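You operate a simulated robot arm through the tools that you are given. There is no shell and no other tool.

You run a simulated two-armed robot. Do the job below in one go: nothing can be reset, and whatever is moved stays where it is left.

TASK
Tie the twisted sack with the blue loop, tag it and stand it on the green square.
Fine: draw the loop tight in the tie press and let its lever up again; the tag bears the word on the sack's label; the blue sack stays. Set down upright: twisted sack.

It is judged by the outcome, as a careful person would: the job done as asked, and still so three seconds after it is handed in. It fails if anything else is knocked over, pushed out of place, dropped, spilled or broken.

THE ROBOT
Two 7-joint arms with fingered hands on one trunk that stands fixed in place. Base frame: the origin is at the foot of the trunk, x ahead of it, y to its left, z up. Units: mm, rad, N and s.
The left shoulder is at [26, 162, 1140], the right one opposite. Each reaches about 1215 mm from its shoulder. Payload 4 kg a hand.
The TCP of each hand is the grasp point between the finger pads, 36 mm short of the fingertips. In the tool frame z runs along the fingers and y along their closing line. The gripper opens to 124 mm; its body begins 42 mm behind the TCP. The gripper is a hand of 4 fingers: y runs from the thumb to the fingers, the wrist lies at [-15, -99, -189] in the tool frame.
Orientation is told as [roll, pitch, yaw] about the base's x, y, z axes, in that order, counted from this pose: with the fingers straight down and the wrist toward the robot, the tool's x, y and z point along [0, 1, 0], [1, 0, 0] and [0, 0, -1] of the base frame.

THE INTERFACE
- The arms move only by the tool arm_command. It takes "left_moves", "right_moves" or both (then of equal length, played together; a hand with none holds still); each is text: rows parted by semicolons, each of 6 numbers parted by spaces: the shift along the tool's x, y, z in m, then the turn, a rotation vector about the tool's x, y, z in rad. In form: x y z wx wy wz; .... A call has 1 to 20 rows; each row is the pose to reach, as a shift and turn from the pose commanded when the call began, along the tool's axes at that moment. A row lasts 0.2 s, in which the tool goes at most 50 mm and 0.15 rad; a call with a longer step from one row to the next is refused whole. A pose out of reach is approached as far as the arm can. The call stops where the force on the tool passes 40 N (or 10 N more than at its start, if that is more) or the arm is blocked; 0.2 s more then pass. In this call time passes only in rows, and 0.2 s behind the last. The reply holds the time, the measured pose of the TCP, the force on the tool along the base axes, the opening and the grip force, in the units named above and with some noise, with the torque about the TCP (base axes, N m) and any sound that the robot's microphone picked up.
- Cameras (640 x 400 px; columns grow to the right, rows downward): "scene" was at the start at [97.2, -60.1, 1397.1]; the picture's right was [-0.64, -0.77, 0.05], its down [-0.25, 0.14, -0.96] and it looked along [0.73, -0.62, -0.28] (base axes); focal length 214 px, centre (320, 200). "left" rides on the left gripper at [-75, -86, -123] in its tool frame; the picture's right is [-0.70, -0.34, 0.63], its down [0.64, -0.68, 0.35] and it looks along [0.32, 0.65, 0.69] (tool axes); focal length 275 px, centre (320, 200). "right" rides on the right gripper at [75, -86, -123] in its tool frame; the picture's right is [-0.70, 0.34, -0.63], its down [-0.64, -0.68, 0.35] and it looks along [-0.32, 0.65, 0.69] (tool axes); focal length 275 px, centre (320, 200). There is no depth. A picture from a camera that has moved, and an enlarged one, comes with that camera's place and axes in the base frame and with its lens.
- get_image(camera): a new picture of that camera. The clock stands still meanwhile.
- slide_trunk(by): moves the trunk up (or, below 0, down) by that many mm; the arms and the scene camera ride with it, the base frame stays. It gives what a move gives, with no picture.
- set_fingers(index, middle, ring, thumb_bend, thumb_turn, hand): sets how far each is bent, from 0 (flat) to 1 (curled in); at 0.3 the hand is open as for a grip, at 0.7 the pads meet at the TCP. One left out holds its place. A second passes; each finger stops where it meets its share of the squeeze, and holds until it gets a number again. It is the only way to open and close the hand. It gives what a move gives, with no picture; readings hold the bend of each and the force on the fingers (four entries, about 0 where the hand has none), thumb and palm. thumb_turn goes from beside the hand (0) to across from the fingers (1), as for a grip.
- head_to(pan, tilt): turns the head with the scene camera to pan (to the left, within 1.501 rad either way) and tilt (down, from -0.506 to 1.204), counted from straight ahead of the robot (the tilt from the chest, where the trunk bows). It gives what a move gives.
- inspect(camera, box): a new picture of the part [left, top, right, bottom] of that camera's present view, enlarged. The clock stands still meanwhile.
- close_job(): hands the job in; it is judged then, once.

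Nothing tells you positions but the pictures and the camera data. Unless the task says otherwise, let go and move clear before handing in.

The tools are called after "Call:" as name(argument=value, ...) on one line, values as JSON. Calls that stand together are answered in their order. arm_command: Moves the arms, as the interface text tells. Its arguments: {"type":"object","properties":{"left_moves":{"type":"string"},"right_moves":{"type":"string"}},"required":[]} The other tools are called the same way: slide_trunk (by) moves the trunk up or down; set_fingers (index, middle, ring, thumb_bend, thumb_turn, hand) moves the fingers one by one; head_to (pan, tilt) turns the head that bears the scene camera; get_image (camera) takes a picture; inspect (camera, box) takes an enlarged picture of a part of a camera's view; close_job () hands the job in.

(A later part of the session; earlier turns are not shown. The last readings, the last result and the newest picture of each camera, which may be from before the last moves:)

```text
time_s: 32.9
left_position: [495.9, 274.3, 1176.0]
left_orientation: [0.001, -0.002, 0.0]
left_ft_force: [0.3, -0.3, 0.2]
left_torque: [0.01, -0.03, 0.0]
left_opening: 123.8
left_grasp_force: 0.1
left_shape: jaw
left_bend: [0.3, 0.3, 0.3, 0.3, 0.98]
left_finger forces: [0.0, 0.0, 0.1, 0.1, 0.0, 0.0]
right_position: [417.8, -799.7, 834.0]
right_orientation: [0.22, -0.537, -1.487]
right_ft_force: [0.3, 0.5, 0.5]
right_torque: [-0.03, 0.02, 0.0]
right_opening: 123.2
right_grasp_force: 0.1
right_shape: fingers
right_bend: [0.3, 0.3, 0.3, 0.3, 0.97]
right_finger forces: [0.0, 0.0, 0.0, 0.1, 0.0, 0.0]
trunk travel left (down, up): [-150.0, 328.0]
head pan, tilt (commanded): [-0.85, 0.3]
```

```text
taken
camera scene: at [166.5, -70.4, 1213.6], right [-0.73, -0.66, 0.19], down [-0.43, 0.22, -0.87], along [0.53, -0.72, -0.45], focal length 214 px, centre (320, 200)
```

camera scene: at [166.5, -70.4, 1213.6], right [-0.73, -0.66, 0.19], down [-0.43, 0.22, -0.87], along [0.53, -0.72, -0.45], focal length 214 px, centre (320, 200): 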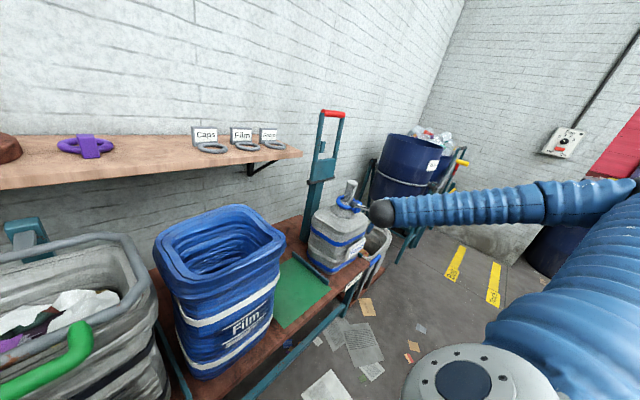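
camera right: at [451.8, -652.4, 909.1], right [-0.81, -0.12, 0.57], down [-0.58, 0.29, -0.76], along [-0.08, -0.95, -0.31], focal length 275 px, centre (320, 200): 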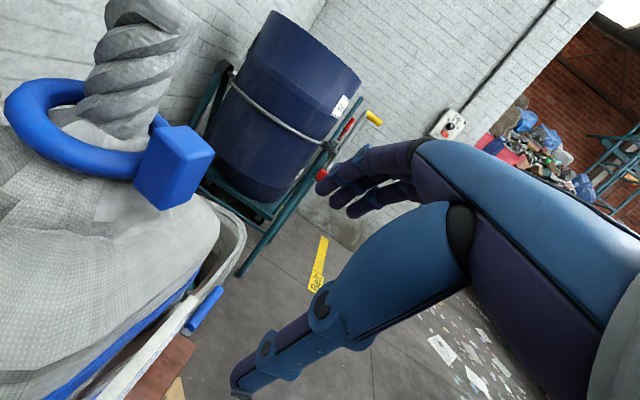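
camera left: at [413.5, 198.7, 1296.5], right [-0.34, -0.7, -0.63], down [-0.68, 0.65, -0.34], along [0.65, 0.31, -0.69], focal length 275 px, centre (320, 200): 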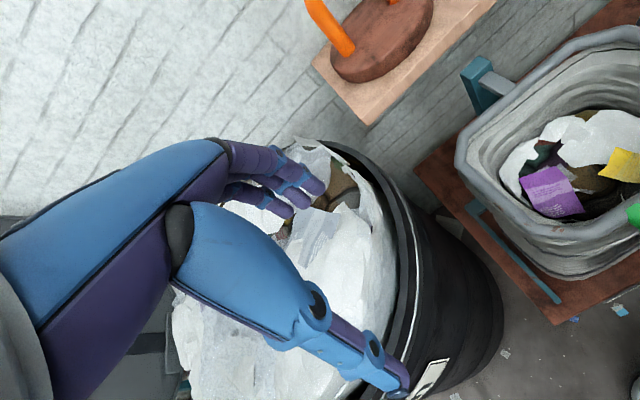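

Call:
inspect(camera="scene", box=[295, 100, 375, 150])

Call:
inspect(camera="scene", box=[295, 150, 375, 200])

Call:
inspect(camera="scene", box=[295, 200, 395, 262])

```text
8.00 times, centred on (335, 125) of scene
camera zoom: at [166.5, -70.4, 1213.6], right [-0.73, -0.66, 0.19], down [-0.43, 0.22, -0.87], along [0.53, -0.72, -0.45], focal length 1716 px, centre (200, 800)
```

zoom: 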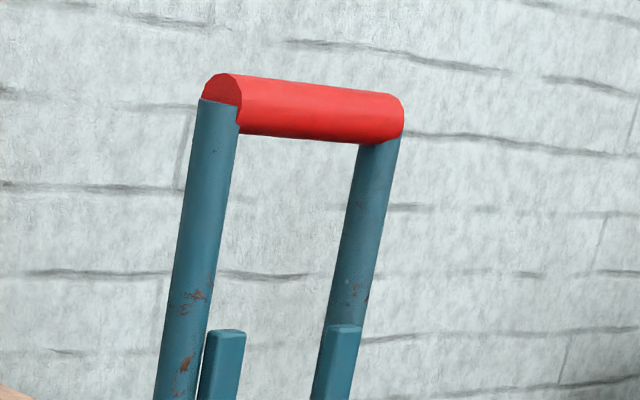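

```text
8.00 times, centred on (335, 175) of scene
camera zoom: at [166.5, -70.4, 1213.6], right [-0.73, -0.66, 0.19], down [-0.43, 0.22, -0.87], along [0.53, -0.72, -0.45], focal length 1716 px, centre (200, 400)
```

zoom: 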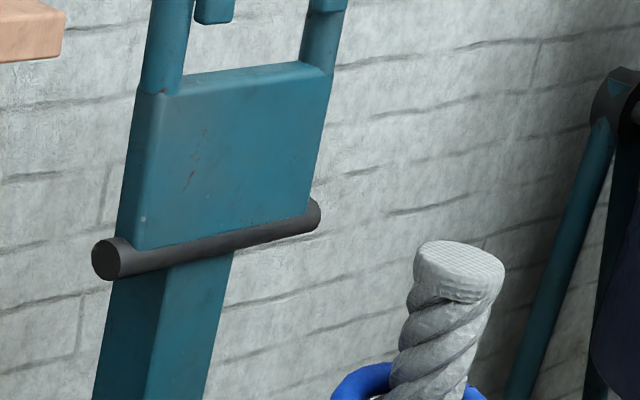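

```text
6.40 times, centred on (345, 231) of scene
camera zoom: at [166.5, -70.4, 1213.6], right [-0.73, -0.66, 0.19], down [-0.43, 0.22, -0.87], along [0.53, -0.72, -0.45], focal length 1373 px, centre (160, 2)
```

zoom: 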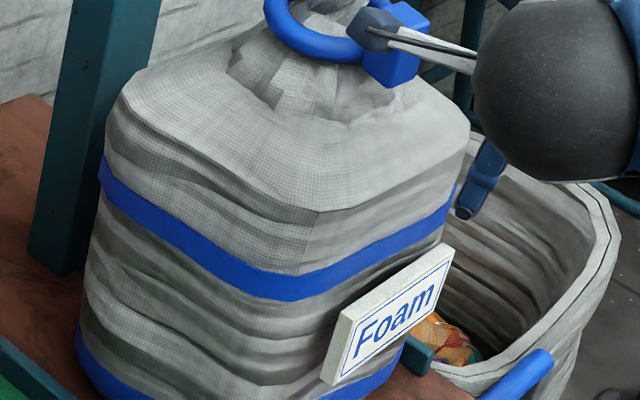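

The loop sits level around the neck. The lever bar is at about [768, -845, 1141] and pivots at [760, ·, 840]. I raise the right hand and turn it back to fingers-down, ready to take the red bar from above.

Call:
arm_command(right_moves="0.0056 0.0175 -0.0222 0 0 0; 0.0111 0.035 -0.0444 0 0 0; 0.0167 0.0525 -0.0667 0 0 0; 0.0223 0.07 -0.0889 0.0534 0.0202 -0.1257; 0.0279 0.0875 -0.1111 0.1068 0.0405 -0.2513; 0.0334 0.105 -0.1333 0.1603 0.0607 -0.377; 0.039 0.1225 -0.1555 0.2137 0.081 -0.5027; 0.0446 0.14 -0.1778 0.2671 0.1012 -0.6284; 0.0501 0.1575 -0.2 0.3205 0.1215 -0.754; 0.0557 0.175 -0.2222 0.3739 0.1417 -0.8797; 0.0613 0.1925 -0.2444 0.4274 0.162 -1.0054; 0.0669 0.21 -0.2666 0.4808 0.1822 -1.1311; 0.0724 0.2275 -0.2889 0.5342 0.2025 -1.2567; 0.078 0.245 -0.3111 0.5876 0.2227 -1.3824")

Call:
get_image(camera="right")

Call:
get_image(camera="scene")

```text
time_s: 35.9
left_position: [496.6, 272.9, 1176.3]
left_orientation: [-0.001, 0.001, -0.001]
left_ft_force: [0.2, -0.3, 0.6]
left_torque: [-0.01, 0.01, 0.0]
left_opening: 123.7
left_grasp_force: 0.1
left_shape: jaw
left_bend: [0.3, 0.3, 0.3, 0.3, 0.98]
left_finger forces: [0.0, 0.0, 0.0, 0.1, 0.1, 0.0]
right_position: [429.9, -843.9, 1237.4]
right_orientation: [0.002, 0.003, 0.003]
right_ft_force: [0.6, -1.4, 0.0]
right_torque: [-0.04, 0.01, -0.04]
right_opening: 123.3
right_grasp_force: 0.1
right_shape: fingers
right_bend: [0.3, 0.3, 0.3, 0.3, 0.97]
right_finger forces: [0.1, 0.0, 0.0, 0.0, 0.0, 0.0]
trunk travel left (down, up): [-150.0, 328.0]
head pan, tilt (commanded): [-0.85, 0.3]
```

```text
taken
camera right: at [343.4, -769.1, 1360.8], right [0.34, -0.7, 0.63], down [-0.68, -0.65, -0.35], along [0.65, -0.31, -0.69], focal length 275 px, centre (320, 200)
```

right: 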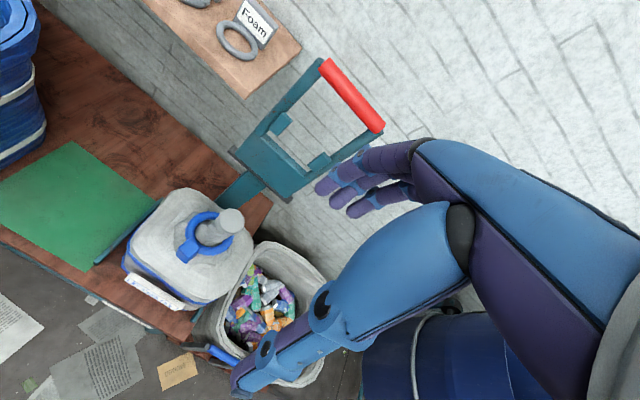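

```text
taken
camera scene: at [166.8, -70.3, 1213.5], right [-0.73, -0.66, 0.19], down [-0.43, 0.22, -0.87], along [0.53, -0.72, -0.45], focal length 214 px, centre (320, 200)
```

scene: 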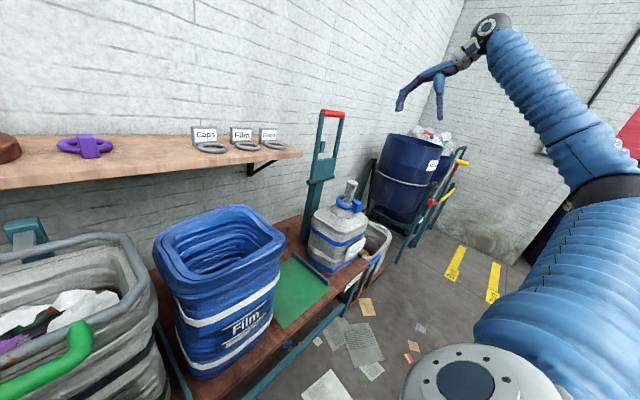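

Everything is visible now: the loop is level with its block toward the front, and the bar centre is confirmed at about [768, -844, 1142]. I move forward to above the bar.

Call:
arm_command(right_moves="-0.0002 0.0483 0 0 0 0; -0.0004 0.0966 0 0 0 0; -0.0006 0.1449 0 0 0 0; -0.0008 0.1931 0 0 0 0; -0.001 0.2414 0 0 0 0; -0.001 0.2897 0 0 0 0; -0.001 0.338 0 0 0 0; -0.001 0.338 0 0 0 0")

Call:
get_image(camera="right")

Call:
inspect(camera="scene", box=[280, 40, 440, 140])

```text
time_s: 37.7
left_position: [492.4, 273.0, 1177.3]
left_orientation: [-0.001, -0.001, 0.0]
left_ft_force: [0.2, 0.7, 0.0]
left_torque: [0.02, -0.05, 0.01]
left_opening: 123.8
left_grasp_force: 0.1
left_shape: jaw
left_bend: [0.3, 0.3, 0.3, 0.3, 0.98]
left_finger forces: [0.1, 0.0, 0.0, 0.0, 0.1, 0.0]
right_position: [766.8, -845.2, 1237.6]
right_orientation: [0.001, -0.001, 0.001]
right_ft_force: [-1.0, 0.1, 0.5]
right_torque: [-0.05, -0.02, -0.03]
right_opening: 123.1
right_grasp_force: 0.1
right_shape: fingers
right_bend: [0.3, 0.3, 0.3, 0.3, 0.97]
right_finger forces: [0.0, 0.0, 0.0, 0.0, 0.1, 0.1]
trunk travel left (down, up): [-150.0, 328.0]
head pan, tilt (commanded): [-0.85, 0.3]
```

```text
taken
camera right: at [680.1, -771.1, 1360.6], right [0.34, -0.7, 0.63], down [-0.68, -0.64, -0.35], along [0.65, -0.31, -0.69], focal length 275 px, centre (320, 200)
```

right: 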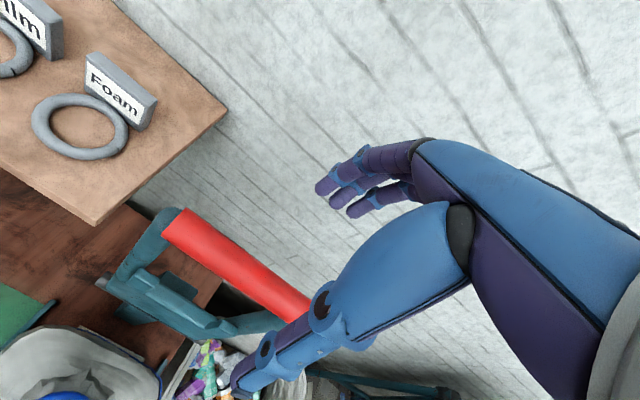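

```text
4.00 times, centred on (360, 90) of scene
camera zoom: at [164.7, -70.7, 1214.3], right [-0.73, -0.66, 0.19], down [-0.43, 0.22, -0.88], along [0.54, -0.72, -0.45], focal length 858 px, centre (160, 640)
```

zoom: 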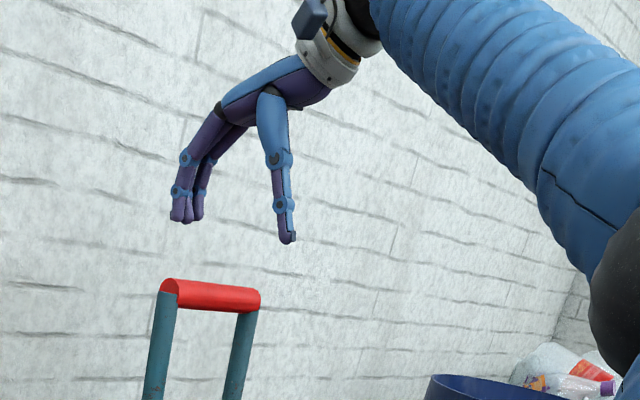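

The hand straddles the bar from above. I descend so the bar lies between thumb and fingers.

Call:
arm_command(right_moves="0 0 0.023 0 0 0; 0 0 0.046 0 0 0; 0 0 0.069 0 0 0; 0 0 0.092 0 0 0; 0 0 0.092 0 0 0")

Call:
get_image(camera="right")

Call:
inspect(camera="scene", box=[280, 60, 440, 160])

```text
time_s: 38.9
left_position: [495.7, 274.2, 1177.2]
left_orientation: [0.002, 0.001, 0.0]
left_ft_force: [-0.5, 0.2, 0.5]
left_torque: [0.03, 0.02, -0.02]
left_opening: 123.6
left_grasp_force: 0.2
left_shape: jaw
left_bend: [0.3, 0.3, 0.3, 0.3, 0.98]
left_finger forces: [0.1, 0.0, 0.1, 0.1, 0.1, 0.1]
right_position: [766.6, -846.2, 1144.4]
right_orientation: [-0.001, 0.0, 0.0]
right_ft_force: [-0.9, 0.2, 0.9]
right_torque: [-0.03, -0.02, -0.02]
right_opening: 123.2
right_grasp_force: 0.1
right_shape: fingers
right_bend: [0.3, 0.3, 0.3, 0.3, 0.97]
right_finger forces: [0.1, 0.1, 0.0, 0.0, 0.1, 0.0]
trunk travel left (down, up): [-150.0, 328.0]
head pan, tilt (commanded): [-0.85, 0.3]
```

```text
taken
camera right: at [681.3, -770.9, 1268.7], right [0.34, -0.7, 0.63], down [-0.68, -0.64, -0.35], along [0.65, -0.32, -0.69], focal length 275 px, centre (320, 200)
```

right: 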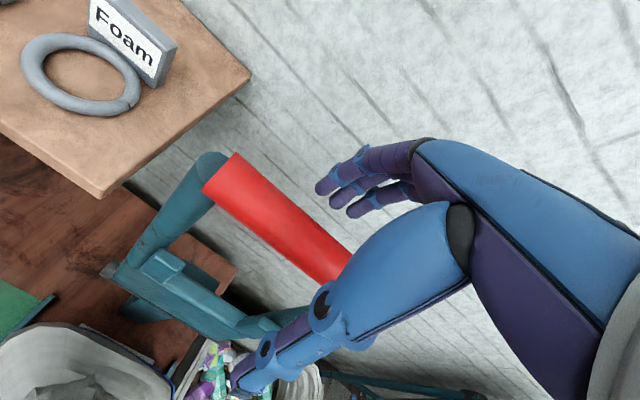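

```text
4.00 times, centred on (360, 110) of scene
camera zoom: at [166.1, -69.9, 1213.8], right [-0.73, -0.66, 0.19], down [-0.43, 0.22, -0.87], along [0.54, -0.72, -0.45], focal length 858 px, centre (160, 560)
```

zoom: 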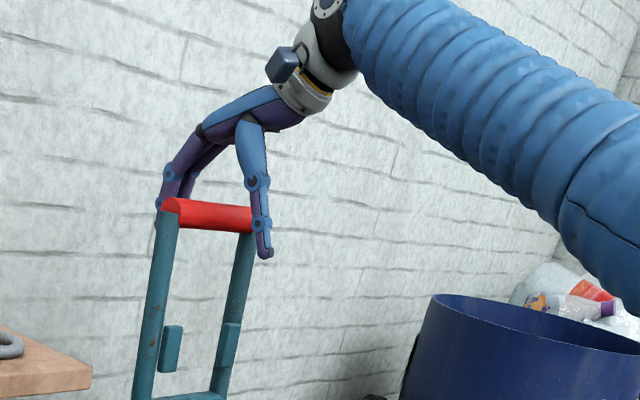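

The bar lies right at the grasp point. I close all fingers around it.

Call:
set_fingers(hand="right", index=0.7, middle=0.7, ring=0.7, thumb_bend=0.7)

Call:
inspect(camera="scene", box=[280, 60, 440, 160])

Call:
get_image(camera="right")

```text
time_s: 39.9
left_position: [492.4, 274.0, 1177.5]
left_orientation: [0.001, -0.001, 0.001]
left_ft_force: [-0.1, -0.1, -0.4]
left_torque: [0.03, -0.01, 0.02]
left_opening: 123.8
left_grasp_force: 0.1
left_shape: jaw
left_bend: [0.3, 0.3, 0.3, 0.3, 0.98]
left_finger forces: [0.0, 0.1, 0.1, 0.1, 0.0, 0.0]
right_position: [765.3, -848.7, 1145.0]
right_orientation: [0.002, 0.001, -0.002]
right_ft_force: [-30.3, -3.9, -7.2]
right_torque: [-0.03, 0.1, 0.24]
right_opening: 22.6
right_grasp_force: 16.9
right_shape: fingers
right_bend: [0.69, 0.7, 0.69, 0.61, 0.97]
right_finger forces: [1.0, 0.0, 1.7, 0.1, 30.7, 0.1]
trunk travel left (down, up): [-150.0, 328.0]
head pan, tilt (commanded): [-0.85, 0.3]
```

```text
4.00 times, centred on (360, 110) of scene
camera zoom: at [164.0, -71.1, 1213.9], right [-0.73, -0.66, 0.19], down [-0.43, 0.22, -0.88], along [0.54, -0.72, -0.45], focal length 858 px, centre (160, 560)
```

zoom: 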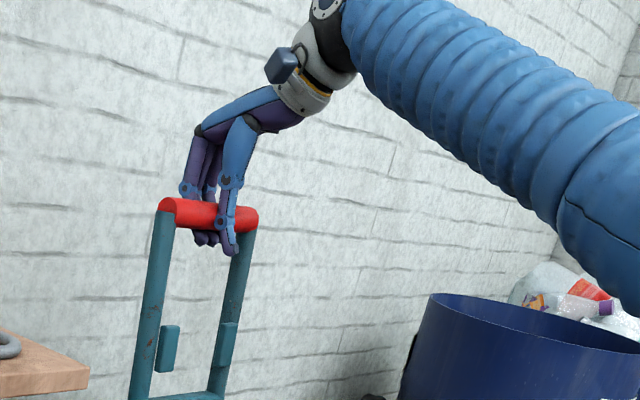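

```text
taken
camera right: at [679.3, -772.7, 1268.6], right [0.34, -0.7, 0.63], down [-0.68, -0.64, -0.35], along [0.65, -0.32, -0.69], focal length 275 px, centre (320, 200)
```

right: 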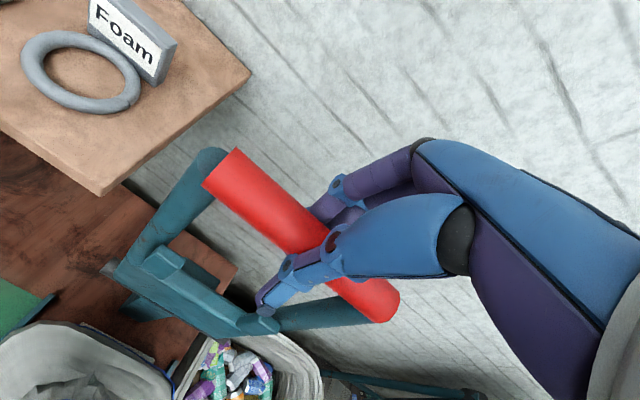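

The thumb is pressing the bar against its back stop. I now start pulling the lever along its arc toward the robot, tilting the hand at half the lever's angle, for the first 30°.

Call:
arm_command(right_moves="0 -0.0263 0.0005 -0.0436 0 0; 0 -0.0525 0.0033 -0.0873 0 0; 0 -0.0783 0.0083 -0.1309 0 0; 0 -0.1036 0.0156 -0.1745 0 0; 0 -0.1281 0.0251 -0.2182 0 0; 0 -0.1518 0.0366 -0.2618 0 0")

Call:
get_image(camera="right")

Call:
get_image(camera="scene")

```text
time_s: 41.3
left_position: [495.1, 274.0, 1177.1]
left_orientation: [-0.001, -0.001, 0.0]
left_ft_force: [0.3, 0.2, 0.1]
left_torque: [-0.05, -0.02, 0.01]
left_opening: 123.7
left_grasp_force: 0.2
left_shape: jaw
left_bend: [0.3, 0.3, 0.3, 0.3, 0.98]
left_finger forces: [0.1, 0.0, 0.1, 0.0, 0.0, 0.1]
right_position: [617.1, -846.3, 1108.6]
right_orientation: [0.0, -0.262, -0.002]
right_ft_force: [3.4, -5.1, -1.6]
right_torque: [0.06, -0.08, 0.01]
right_opening: 17.5
right_grasp_force: 11.4
right_shape: fingers
right_bend: [0.65, 0.7, 0.68, 0.67, 0.98]
right_finger forces: [8.9, 0.2, 3.5, 0.0, 10.7, 0.1]
trunk travel left (down, up): [-150.0, 328.0]
head pan, tilt (commanded): [-0.85, 0.3]
```

```text
taken
camera right: at [501.7, -771.3, 1205.1], right [0.16, -0.7, 0.7], down [-0.57, -0.64, -0.51], along [0.81, -0.32, -0.5], focal length 275 px, centre (320, 200)
```

right: 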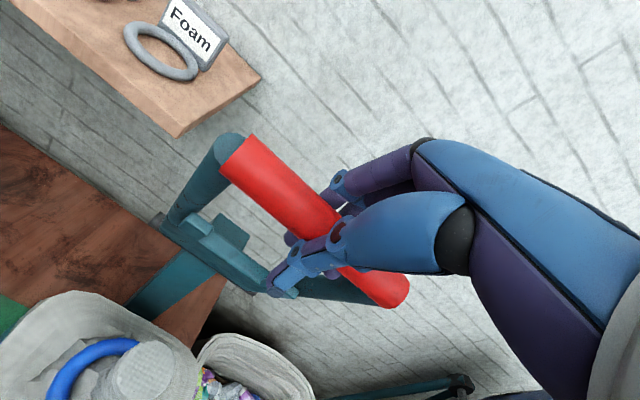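

```text
taken
camera scene: at [166.4, -70.9, 1213.6], right [-0.73, -0.66, 0.19], down [-0.43, 0.22, -0.87], along [0.54, -0.72, -0.45], focal length 214 px, centre (320, 200)
```

scene: 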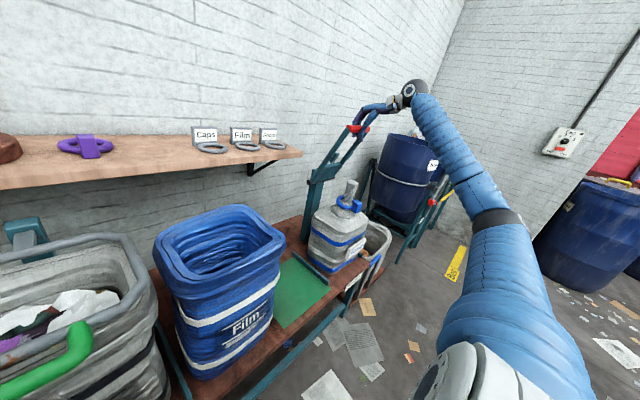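

The lever follows with only a few newtons. I continue along the arc to about 65°.

Call:
arm_command(right_moves="0 -0.0252 0.0073 -0.0436 0 0; 0 -0.0498 0.0168 -0.0873 0 0; 0 -0.0734 0.0283 -0.1309 0 0; 0 -0.096 0.042 -0.1745 0 0; 0 -0.1173 0.0574 -0.2182 0 0; 0 -0.1372 0.0747 -0.2618 0 0; 0 -0.1554 0.0937 -0.3054 0 0")

Call:
get_image(camera="right")

Call:
inspect(camera="scene", box=[290, 110, 450, 240])

```text
time_s: 42.9
left_position: [494.3, 274.3, 1176.5]
left_orientation: [-0.001, -0.001, 0.001]
left_ft_force: [0.0, -0.1, -0.3]
left_torque: [0.02, -0.02, 0.02]
left_opening: 123.7
left_grasp_force: 0.0
left_shape: jaw
left_bend: [0.3, 0.3, 0.3, 0.3, 0.98]
left_finger forces: [0.0, 0.1, 0.0, 0.0, 0.0, 0.0]
right_position: [487.8, -845.2, 975.8]
right_orientation: [-0.001, -0.566, 0.0]
right_ft_force: [-2.3, -6.6, 6.0]
right_torque: [0.12, -0.08, -0.02]
right_opening: 14.5
right_grasp_force: 9.2
right_shape: fingers
right_bend: [0.66, 0.7, 0.69, 0.67, 0.98]
right_finger forces: [7.5, 0.0, 1.2, 0.1, 9.4, 0.0]
trunk travel left (down, up): [-150.0, 328.0]
head pan, tilt (commanded): [-0.85, 0.3]
```

```text
taken
camera right: at [350.5, -770.0, 1034.2], right [-0.06, -0.7, 0.72], down [-0.39, -0.64, -0.66], along [0.92, -0.32, -0.23], focal length 275 px, centre (320, 200)
```

right: 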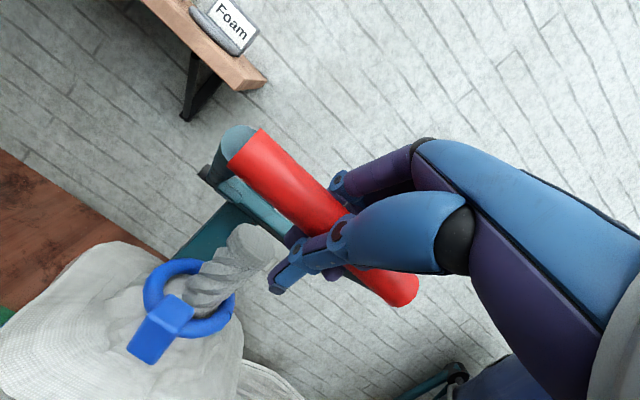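

```text
3.08 times, centred on (370, 175) of scene
camera zoom: at [165.8, -70.5, 1213.7], right [-0.73, -0.66, 0.19], down [-0.43, 0.22, -0.87], along [0.54, -0.72, -0.45], focal length 660 px, centre (166, 277)
```

zoom: 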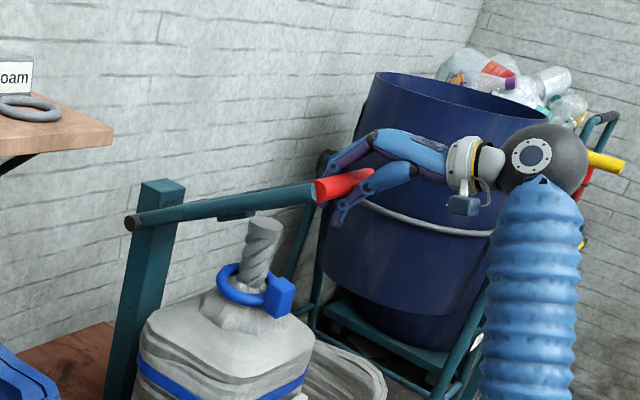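

The lever's frame is about to come down around the neck, and the loop sits level below it. I bring the lever down to about 80° and check.

Call:
arm_command(right_moves="0 -0.022 0.0146 -0.0436 0 0; 0 -0.0425 0.0309 -0.0873 0 0; 0 -0.0615 0.0491 -0.1309 0 0")

Call:
get_image(camera="right")

Call:
inspect(camera="scene", box=[300, 150, 420, 240])

```text
time_s: 43.7
left_position: [494.0, 274.2, 1176.8]
left_orientation: [0.001, 0.001, 0.001]
left_ft_force: [0.3, -0.6, 0.5]
left_torque: [-0.02, 0.0, -0.01]
left_opening: 123.7
left_grasp_force: 0.1
left_shape: jaw
left_bend: [0.3, 0.3, 0.3, 0.3, 0.98]
left_finger forces: [0.2, 0.0, 0.0, 0.0, 0.0, 0.0]
right_position: [463.5, -846.2, 905.0]
right_orientation: [0.0, -0.697, 0.0]
right_ft_force: [-5.9, -0.3, 5.5]
right_torque: [0.05, -0.08, 0.06]
right_opening: 12.4
right_grasp_force: 7.8
right_shape: fingers
right_bend: [0.66, 0.7, 0.7, 0.68, 0.98]
right_finger forces: [6.4, 0.0, 0.5, 0.0, 8.7, 0.1]
trunk travel left (down, up): [-150.0, 328.0]
head pan, tilt (commanded): [-0.85, 0.3]
```

```text
taken
camera right: at [319.2, -771.1, 943.2], right [-0.15, -0.7, 0.7], down [-0.3, -0.64, -0.7], along [0.94, -0.32, -0.11], focal length 275 px, centre (320, 200)
```

right: 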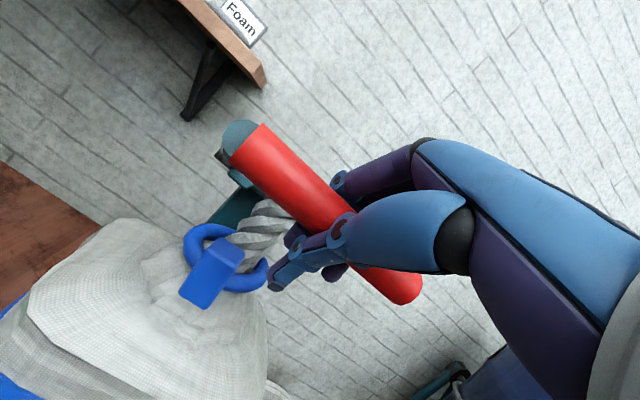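

```text
4.44 times, centred on (360, 195) of scene
camera zoom: at [165.7, -69.8, 1213.8], right [-0.73, -0.66, 0.19], down [-0.43, 0.22, -0.87], along [0.54, -0.72, -0.45], focal length 953 px, centre (142, 222)
```

zoom: 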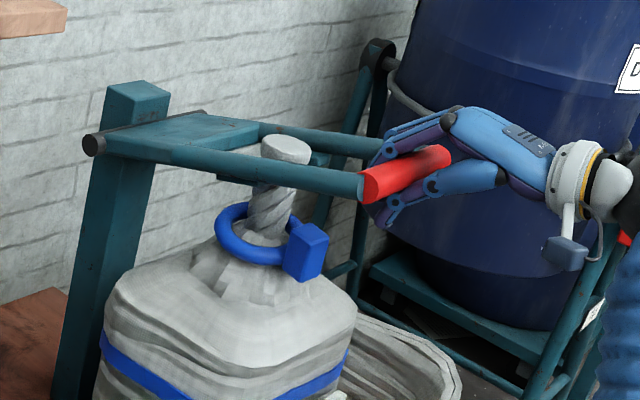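

The neck stands inside the lever frame with the lugs above the loop. I continue down in smaller steps.

Call:
arm_command(right_moves="0 -0.0099 0.0087 -0.0218 0 0; 0 -0.0198 0.0173 -0.0436 0 0; 0 -0.0292 0.0266 -0.0654 0 0; 0 -0.038 0.0362 -0.0873 0 0")

Call:
get_image(camera="right")

Call:
inspect(camera="scene", box=[300, 150, 420, 240])

```text
time_s: 44.7
left_position: [494.2, 274.9, 1176.3]
left_orientation: [0.0, 0.0, -0.001]
left_ft_force: [-0.2, -0.8, 0.2]
left_torque: [-0.02, 0.04, 0.01]
left_opening: 123.7
left_grasp_force: 0.1
left_shape: jaw
left_bend: [0.3, 0.3, 0.3, 0.3, 0.98]
left_finger forces: [0.0, 0.0, 0.1, 0.0, 0.0, 0.0]
right_position: [460.0, -846.8, 851.9]
right_orientation: [0.001, -0.788, 0.0]
right_ft_force: [-2.7, -1.0, 4.1]
right_torque: [0.09, -0.05, 0.01]
right_opening: 8.9
right_grasp_force: 5.4
right_shape: fingers
right_bend: [0.67, 0.7, 0.7, 0.69, 0.98]
right_finger forces: [5.4, 0.0, 0.1, 0.0, 5.6, 0.0]
trunk travel left (down, up): [-150.0, 328.0]
head pan, tilt (commanded): [-0.85, 0.3]
```

```text
taken
camera right: at [311.8, -770.8, 878.1], right [-0.21, -0.7, 0.69], down [-0.24, -0.64, -0.73], along [0.95, -0.32, -0.03], focal length 275 px, centre (320, 200)
```

right: 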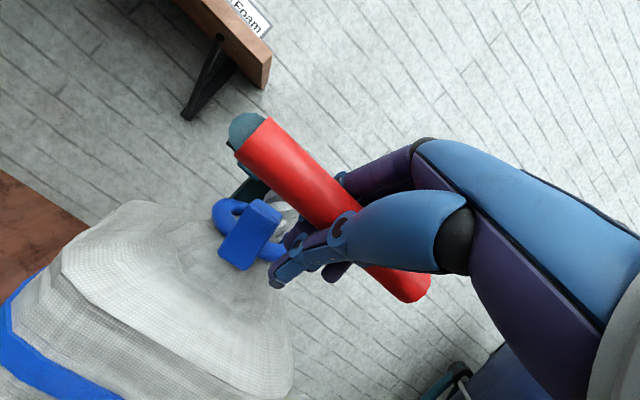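

```text
4.44 times, centred on (360, 195) of scene
camera zoom: at [165.9, -70.1, 1213.7], right [-0.73, -0.66, 0.19], down [-0.43, 0.22, -0.87], along [0.54, -0.72, -0.45], focal length 953 px, centre (142, 222)
```

zoom: 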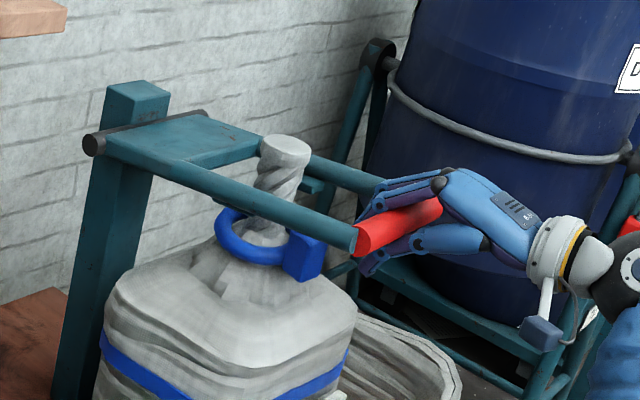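

The lever is horizontal, and its lugs have not yet reached the loop. I press a little further in small steps, watching the force.

Call:
arm_command(right_moves="0 -0.0047 0.0047 -0.0109 0 0; 0 -0.0093 0.0093 -0.0218 0 0; 0 -0.0138 0.0142 -0.0327 0 0; 0 -0.0182 0.019 -0.0436 0 0")

Call:
inspect(camera="scene", box=[300, 150, 420, 240])

Call:
get_image(camera="right")

```text
time_s: 45.7
left_position: [494.6, 276.2, 1177.8]
left_orientation: [-0.001, 0.001, 0.0]
left_ft_force: [-0.1, 0.1, 0.8]
left_torque: [-0.02, 0.02, -0.02]
left_opening: 123.5
left_grasp_force: 0.1
left_shape: jaw
left_bend: [0.3, 0.3, 0.3, 0.3, 0.98]
left_finger forces: [0.0, 0.0, 0.0, 0.0, 0.0, 0.1]
right_position: [460.7, -846.2, 825.2]
right_orientation: [0.0, -0.83, -0.003]
right_ft_force: [-4.0, -2.5, 4.0]
right_torque: [0.11, -0.13, 0.02]
right_opening: 7.3
right_grasp_force: 5.0
right_shape: fingers
right_bend: [0.67, 0.7, 0.7, 0.69, 0.98]
right_finger forces: [5.3, 0.0, 0.1, 0.1, 4.7, 0.1]
trunk travel left (down, up): [-150.0, 328.0]
head pan, tilt (commanded): [-0.85, 0.3]
```

```text
4.44 times, centred on (360, 195) of scene
camera zoom: at [165.9, -70.0, 1213.8], right [-0.73, -0.66, 0.19], down [-0.43, 0.22, -0.87], along [0.54, -0.72, -0.45], focal length 953 px, centre (142, 222)
```

zoom: 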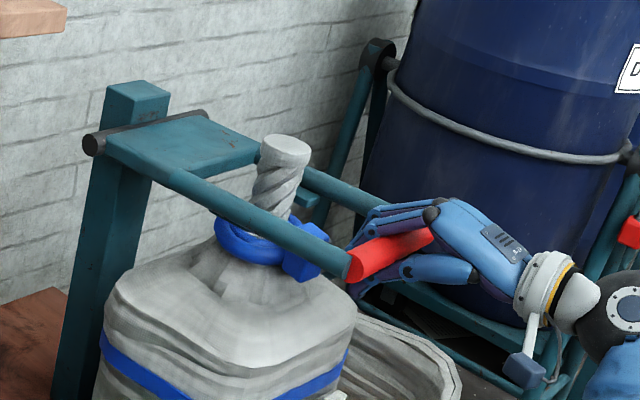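

```text
taken
camera right: at [311.1, -770.0, 844.6], right [-0.24, -0.7, 0.68], down [-0.21, -0.64, -0.74], along [0.95, -0.32, 0.01], focal length 275 px, centre (320, 200)
```

right: 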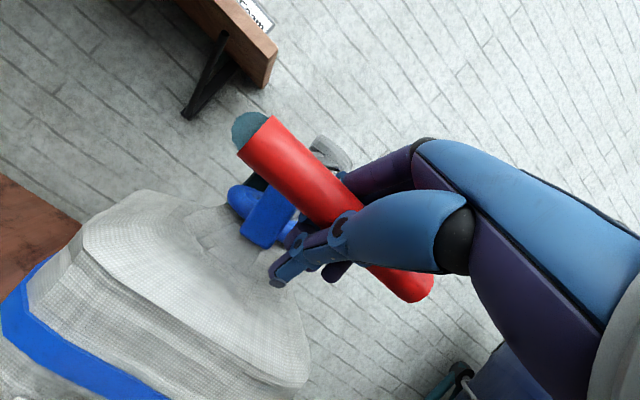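

Call:
inspect(camera="scene", box=[335, 175, 385, 215])

Call:
arm_command(right_moves="0 -0.004 0.0046 -0.0109 0 0; 0 -0.008 0.0096 -0.0218 0 0; 0 -0.012 0.0146 -0.0327 0 0; 0 -0.016 0.0196 -0.0436 0 0")

Call:
inspect(camera="scene", box=[335, 175, 385, 215])

```text
10.00 times, centred on (360, 195) of scene
camera zoom: at [165.9, -70.0, 1213.8], right [-0.73, -0.66, 0.19], down [-0.43, 0.22, -0.87], along [0.54, -0.72, -0.45], focal length 2145 px, centre (-80, 250)
```

zoom: 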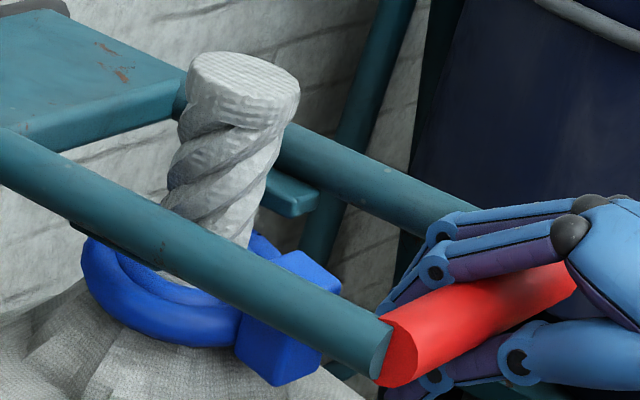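

```text
time_s: 46.7
left_position: [494.9, 275.2, 1176.1]
left_orientation: [0.0, 0.001, 0.001]
left_ft_force: [0.0, -0.4, 0.1]
left_torque: [0.0, -0.01, 0.0]
left_opening: 123.5
left_grasp_force: 0.1
left_shape: jaw
left_bend: [0.3, 0.3, 0.3, 0.3, 0.98]
left_finger forces: [0.0, 0.0, 0.0, 0.1, 0.0, 0.0]
right_position: [462.4, -844.9, 811.4]
right_orientation: [-0.012, -0.88, 0.007]
right_ft_force: [-0.2, -1.2, 27.5]
right_torque: [0.43, -0.12, -0.02]
right_opening: 10.6
right_grasp_force: 11.8
right_shape: fingers
right_bend: [0.63, 0.7, 0.7, 0.7, 0.98]
right_finger forces: [23.0, 0.1, 0.2, 0.0, 0.0, 0.0]
trunk travel left (down, up): [-150.0, 328.0]
head pan, tilt (commanded): [-0.85, 0.3]
stopped in row 4 (right hand): the force on the tool passed its limit at 43 N (the readings are from after the stop); the commanded pose is now the measured one
```

```text
10.00 times, centred on (360, 195) of scene
camera zoom: at [165.9, -68.7, 1213.9], right [-0.73, -0.66, 0.19], down [-0.43, 0.22, -0.88], along [0.54, -0.72, -0.44], focal length 2145 px, centre (-80, 250)
```

zoom: 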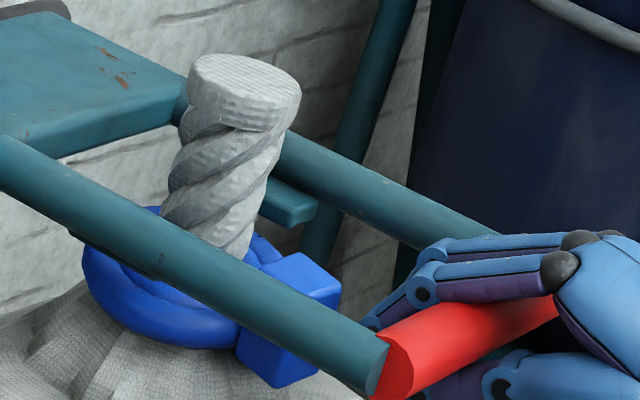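

The lever met firm resistance at 43 N, so it is pressed home or nearly so. I check whether the loop has drawn tight.

Call:
get_image(camera="right")

Call:
inspect(camera="right", box=[200, 120, 360, 300])

Call:
inspect(camera="scene", box=[295, 150, 405, 230])

```text
taken
camera right: at [313.2, -769.2, 823.6], right [-0.28, -0.69, 0.67], down [-0.17, -0.65, -0.74], along [0.95, -0.32, 0.06], focal length 275 px, centre (320, 200)
```

right: 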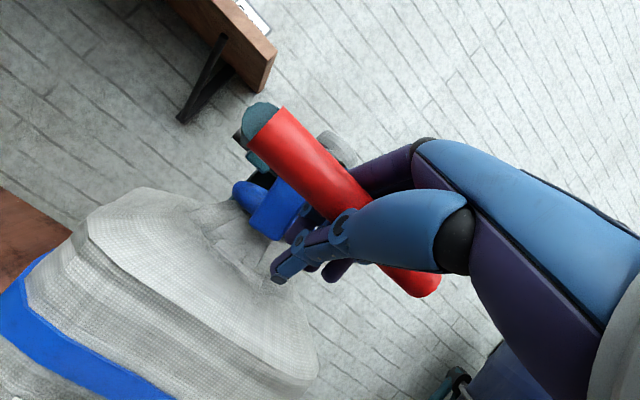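

```text
2.22 times, centred on (280, 210) of right
camera zoom: at [313.2, -769.2, 823.6], right [-0.28, -0.69, 0.67], down [-0.17, -0.65, -0.74], along [0.95, -0.32, 0.06], focal length 612 px, centre (409, 178)
```

zoom: 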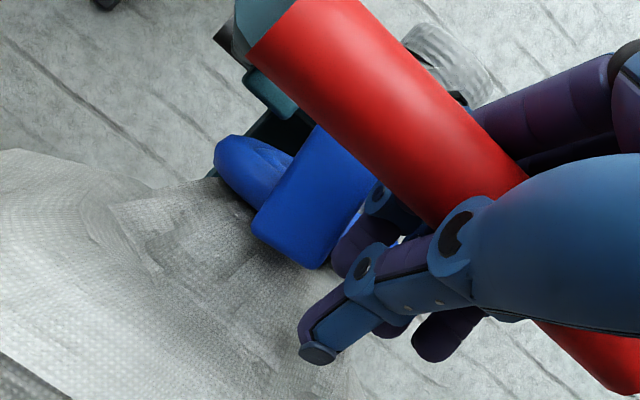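

```text
5.00 times, centred on (350, 190) of scene
camera zoom: at [165.9, -68.7, 1213.9], right [-0.73, -0.66, 0.19], down [-0.43, 0.22, -0.88], along [0.54, -0.72, -0.44], focal length 1072 px, centre (170, 250)
```

zoom: 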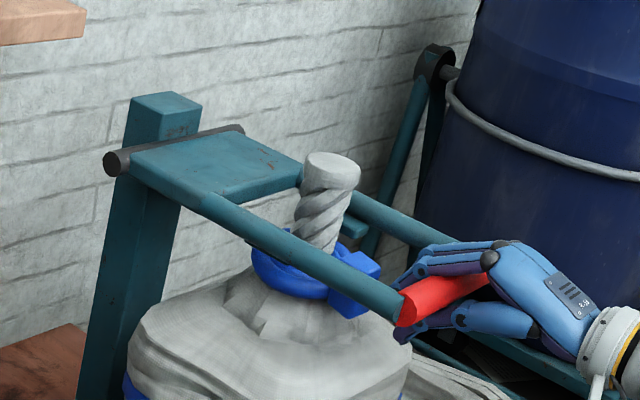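

The loop seems to hug the neck now. I let the lever up along its arc, still holding the bar, and look at the loop as it clears.

Call:
arm_command(right_moves="0 0.012 -0.011 0.028 0 0; 0 0.024 -0.022 0.056 0 0; 0 0.0449 -0.0379 0.101 0 0; 0 0.0672 -0.0518 0.146 0 0; 0 0.0906 -0.0637 0.191 0 0; 0 0.1149 -0.0736 0.236 0 0; 0 0.14 -0.0814 0.281 0 0")

Call:
get_image(camera="right")

Call:
inspect(camera="scene", box=[300, 150, 420, 240])

```text
time_s: 48.3
left_position: [497.4, 273.7, 1176.2]
left_orientation: [0.0, 0.002, 0.0]
left_ft_force: [0.1, 0.1, 0.5]
left_torque: [0.02, 0.02, 0.0]
left_opening: 123.9
left_grasp_force: 0.0
left_shape: jaw
left_bend: [0.3, 0.3, 0.3, 0.3, 0.98]
left_finger forces: [0.0, 0.1, 0.0, 0.0, 0.0, 0.0]
right_position: [491.7, -846.6, 963.3]
right_orientation: [-0.003, -0.59, -0.001]
right_ft_force: [11.4, 4.1, -3.5]
right_torque: [-0.14, 0.4, -0.12]
right_opening: 7.4
right_grasp_force: 6.4
right_shape: fingers
right_bend: [0.66, 0.7, 0.7, 0.7, 0.97]
right_finger forces: [10.9, 0.0, 0.1, 0.1, 1.8, 0.0]
trunk travel left (down, up): [-150.0, 328.0]
head pan, tilt (commanded): [-0.85, 0.3]
```

```text
taken
camera right: at [352.5, -770.6, 1019.2], right [-0.07, -0.69, 0.72], down [-0.38, -0.65, -0.66], along [0.92, -0.32, -0.21], focal length 275 px, centre (320, 200)
```

right: 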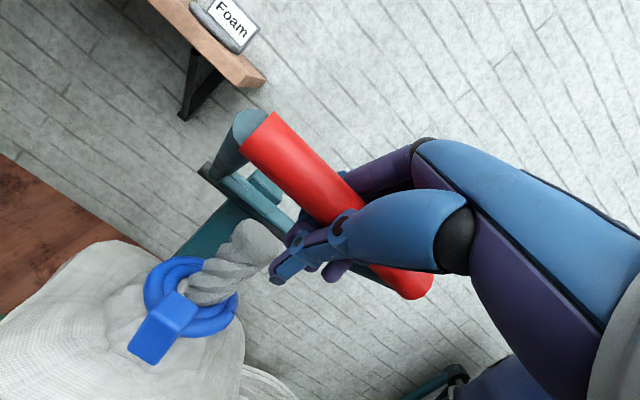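

```text
4.44 times, centred on (360, 195) of scene
camera zoom: at [167.5, -70.1, 1213.4], right [-0.73, -0.66, 0.19], down [-0.43, 0.22, -0.87], along [0.53, -0.72, -0.45], focal length 953 px, centre (142, 222)
```

zoom: 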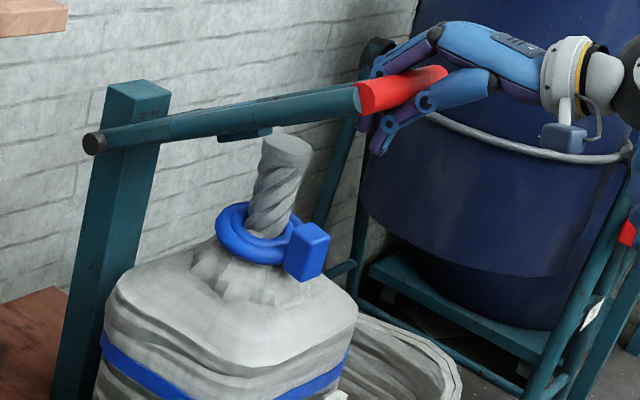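

The loop has visibly drawn tight: an inner band now hugs the neck. I keep guiding the lever up to its upright rest position.

Call:
arm_command(right_moves="0 0.023 -0.0126 0.045 0 0; 0 0.0471 -0.0232 0.09 0 0; 0 0.072 -0.0316 0.135 0 0; 0 0.0975 -0.0377 0.18 0 0; 0 0.1234 -0.0418 0.2255 0 0; 0 0.1496 -0.0435 0.2706 0 0; 0 0.1759 -0.0429 0.3157 0 0; 0 0.202 -0.04 0.3608 0 0; 0 0.2278 -0.0348 0.4059 0 0; 0 0.2529 -0.0275 0.451 0 0; 0 0.2773 -0.0179 0.4961 0 0; 0 0.301 -0.0063 0.5412 0 0; 0 0.3234 0.0074 0.5863 0 0")

Call:
get_image(camera="right")

Call:
get_image(camera="scene")

```text
time_s: 51.1
left_position: [494.1, 274.3, 1178.4]
left_orientation: [-0.001, 0.0, 0.001]
left_ft_force: [-0.9, 0.2, -0.8]
left_torque: [0.01, 0.01, 0.01]
left_opening: 123.8
left_grasp_force: 0.1
left_shape: jaw
left_bend: [0.3, 0.3, 0.3, 0.3, 0.98]
left_finger forces: [0.0, 0.0, 0.1, 0.0, 0.0, 0.0]
right_position: [760.5, -846.7, 1140.1]
right_orientation: [-0.001, -0.008, -0.004]
right_ft_force: [-18.9, -0.1, -16.8]
right_torque: [-0.12, 0.08, 0.12]
right_opening: 18.6
right_grasp_force: 13.4
right_shape: fingers
right_bend: [0.68, 0.7, 0.69, 0.64, 0.97]
right_finger forces: [3.2, 0.0, 1.2, 0.0, 20.9, 0.1]
trunk travel left (down, up): [-150.0, 328.0]
head pan, tilt (commanded): [-0.85, 0.3]
```

```text
taken
camera right: at [673.5, -770.2, 1263.9], right [0.33, -0.7, 0.64], down [-0.68, -0.64, -0.35], along [0.65, -0.32, -0.69], focal length 275 px, centre (320, 200)
```

right: 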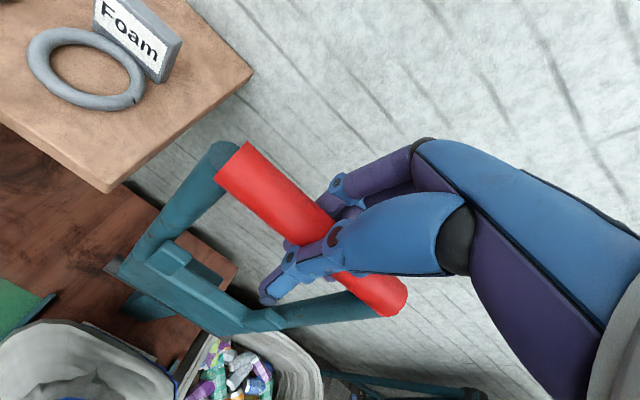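

```text
taken
camera scene: at [165.0, -71.2, 1214.0], right [-0.73, -0.66, 0.19], down [-0.43, 0.22, -0.87], along [0.53, -0.72, -0.45], focal length 214 px, centre (320, 200)
```

scene: 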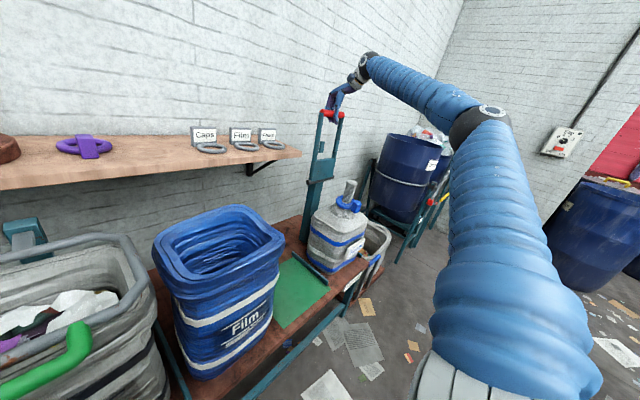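

The lever is back against its upright stop. I open the hand and lift clear of the bar.

Call:
set_fingers(hand="right", index=0.3, middle=0.3, ring=0.3, thumb_bend=0.3)

Call:
arm_command(right_moves="0 0 -0.03 0 0 0; 0 0 -0.06 0 0 0; 0 0 -0.09 0 0 0; 0 0 -0.12 0 0 0; 0 0 -0.12 0 0 0")

Call:
get_image(camera="right")

Call:
inspect(camera="scene", box=[290, 90, 410, 240])

```text
time_s: 52.1
left_position: [496.5, 274.9, 1176.3]
left_orientation: [0.0, 0.001, 0.0]
left_ft_force: [0.3, -0.1, 0.1]
left_torque: [0.01, -0.02, -0.01]
left_opening: 123.8
left_grasp_force: 0.2
left_shape: jaw
left_bend: [0.3, 0.3, 0.3, 0.3, 0.98]
left_finger forces: [0.1, 0.0, 0.0, 0.0, 0.1, 0.0]
right_position: [762.8, -844.0, 1140.4]
right_orientation: [-0.003, -0.007, -0.002]
right_ft_force: [-0.6, -0.3, -0.4]
right_torque: [0.01, -0.01, -0.01]
right_opening: 123.0
right_grasp_force: 0.1
right_shape: fingers
right_bend: [0.3, 0.3, 0.3, 0.3, 0.97]
right_finger forces: [0.0, 0.0, 0.1, 0.0, 0.1, 0.1]
trunk travel left (down, up): [-150.0, 328.0]
head pan, tilt (commanded): [-0.85, 0.3]
```

```text
time_s: 53.3
left_position: [495.9, 273.0, 1175.8]
left_orientation: [0.0, 0.0, 0.001]
left_ft_force: [-0.1, 0.5, -0.3]
left_torque: [0.03, 0.01, -0.01]
left_opening: 123.9
left_grasp_force: 0.0
left_shape: jaw
left_bend: [0.3, 0.3, 0.3, 0.3, 0.98]
left_finger forces: [0.0, 0.0, 0.0, 0.0, 0.1, 0.0]
right_position: [760.5, -845.8, 1259.5]
right_orientation: [-0.001, -0.006, -0.003]
right_ft_force: [0.1, 0.5, -0.8]
right_torque: [-0.01, 0.03, -0.05]
right_opening: 123.3
right_grasp_force: 0.0
right_shape: fingers
right_bend: [0.3, 0.3, 0.3, 0.3, 0.97]
right_finger forces: [0.0, 0.1, 0.0, 0.0, 0.0, 0.0]
trunk travel left (down, up): [-150.0, 328.0]
head pan, tilt (commanded): [-0.85, 0.3]
```

```text
taken
camera right: at [674.7, -769.9, 1382.4], right [0.33, -0.7, 0.64], down [-0.68, -0.64, -0.35], along [0.65, -0.32, -0.69], focal length 275 px, centre (320, 200)
```

right: 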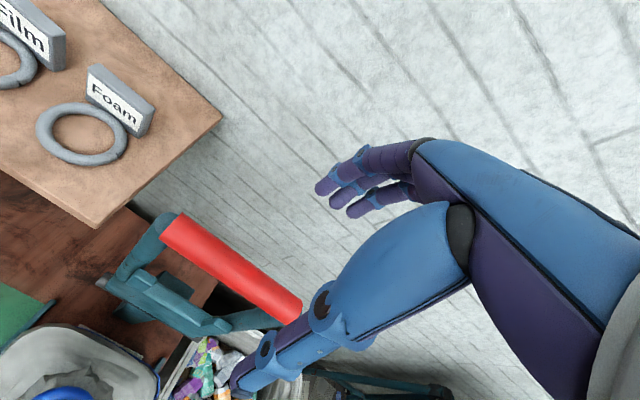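

```text
2.67 times, centred on (350, 165) of scene
camera zoom: at [166.3, -70.7, 1213.6], right [-0.73, -0.66, 0.19], down [-0.43, 0.22, -0.87], along [0.53, -0.72, -0.45], focal length 572 px, centre (240, 293)
```

zoom: 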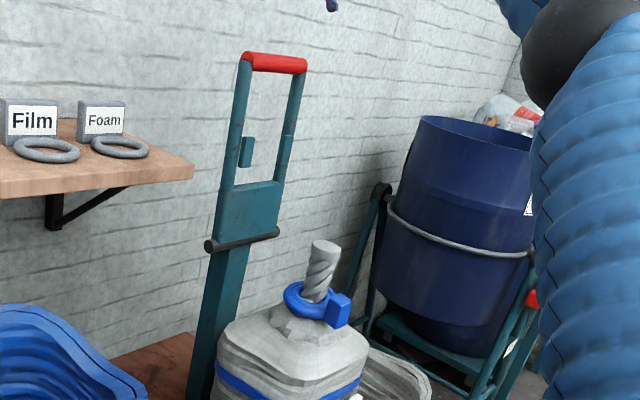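

Call:
inspect(camera="scene", box=[330, 170, 390, 220])

Call:
inspect(camera="right", box=[20, 50, 220, 230])

```text
8.00 times, centred on (360, 195) of scene
camera zoom: at [166.3, -70.7, 1213.6], right [-0.73, -0.66, 0.19], down [-0.43, 0.22, -0.87], along [0.53, -0.72, -0.45], focal length 1716 px, centre (0, 240)
```

zoom: 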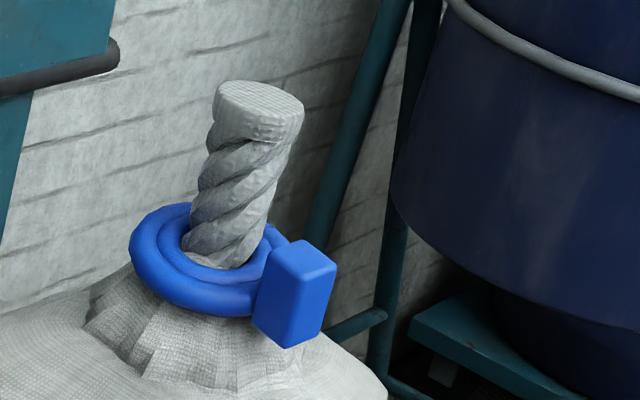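

```text
2.22 times, centred on (120, 140) of right
camera zoom: at [674.7, -769.9, 1382.4], right [0.33, -0.7, 0.64], down [-0.68, -0.64, -0.35], along [0.65, -0.32, -0.69], focal length 612 px, centre (764, 333)
```

zoom: 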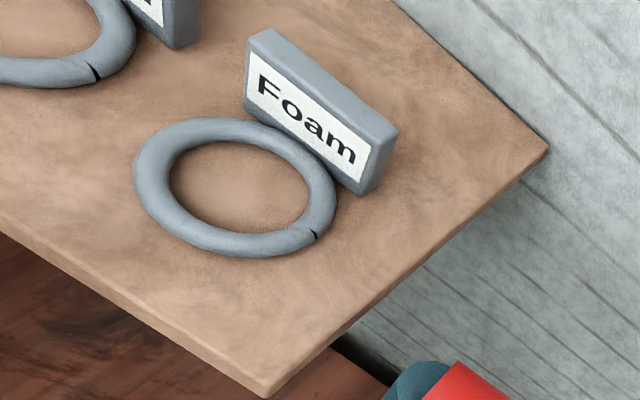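

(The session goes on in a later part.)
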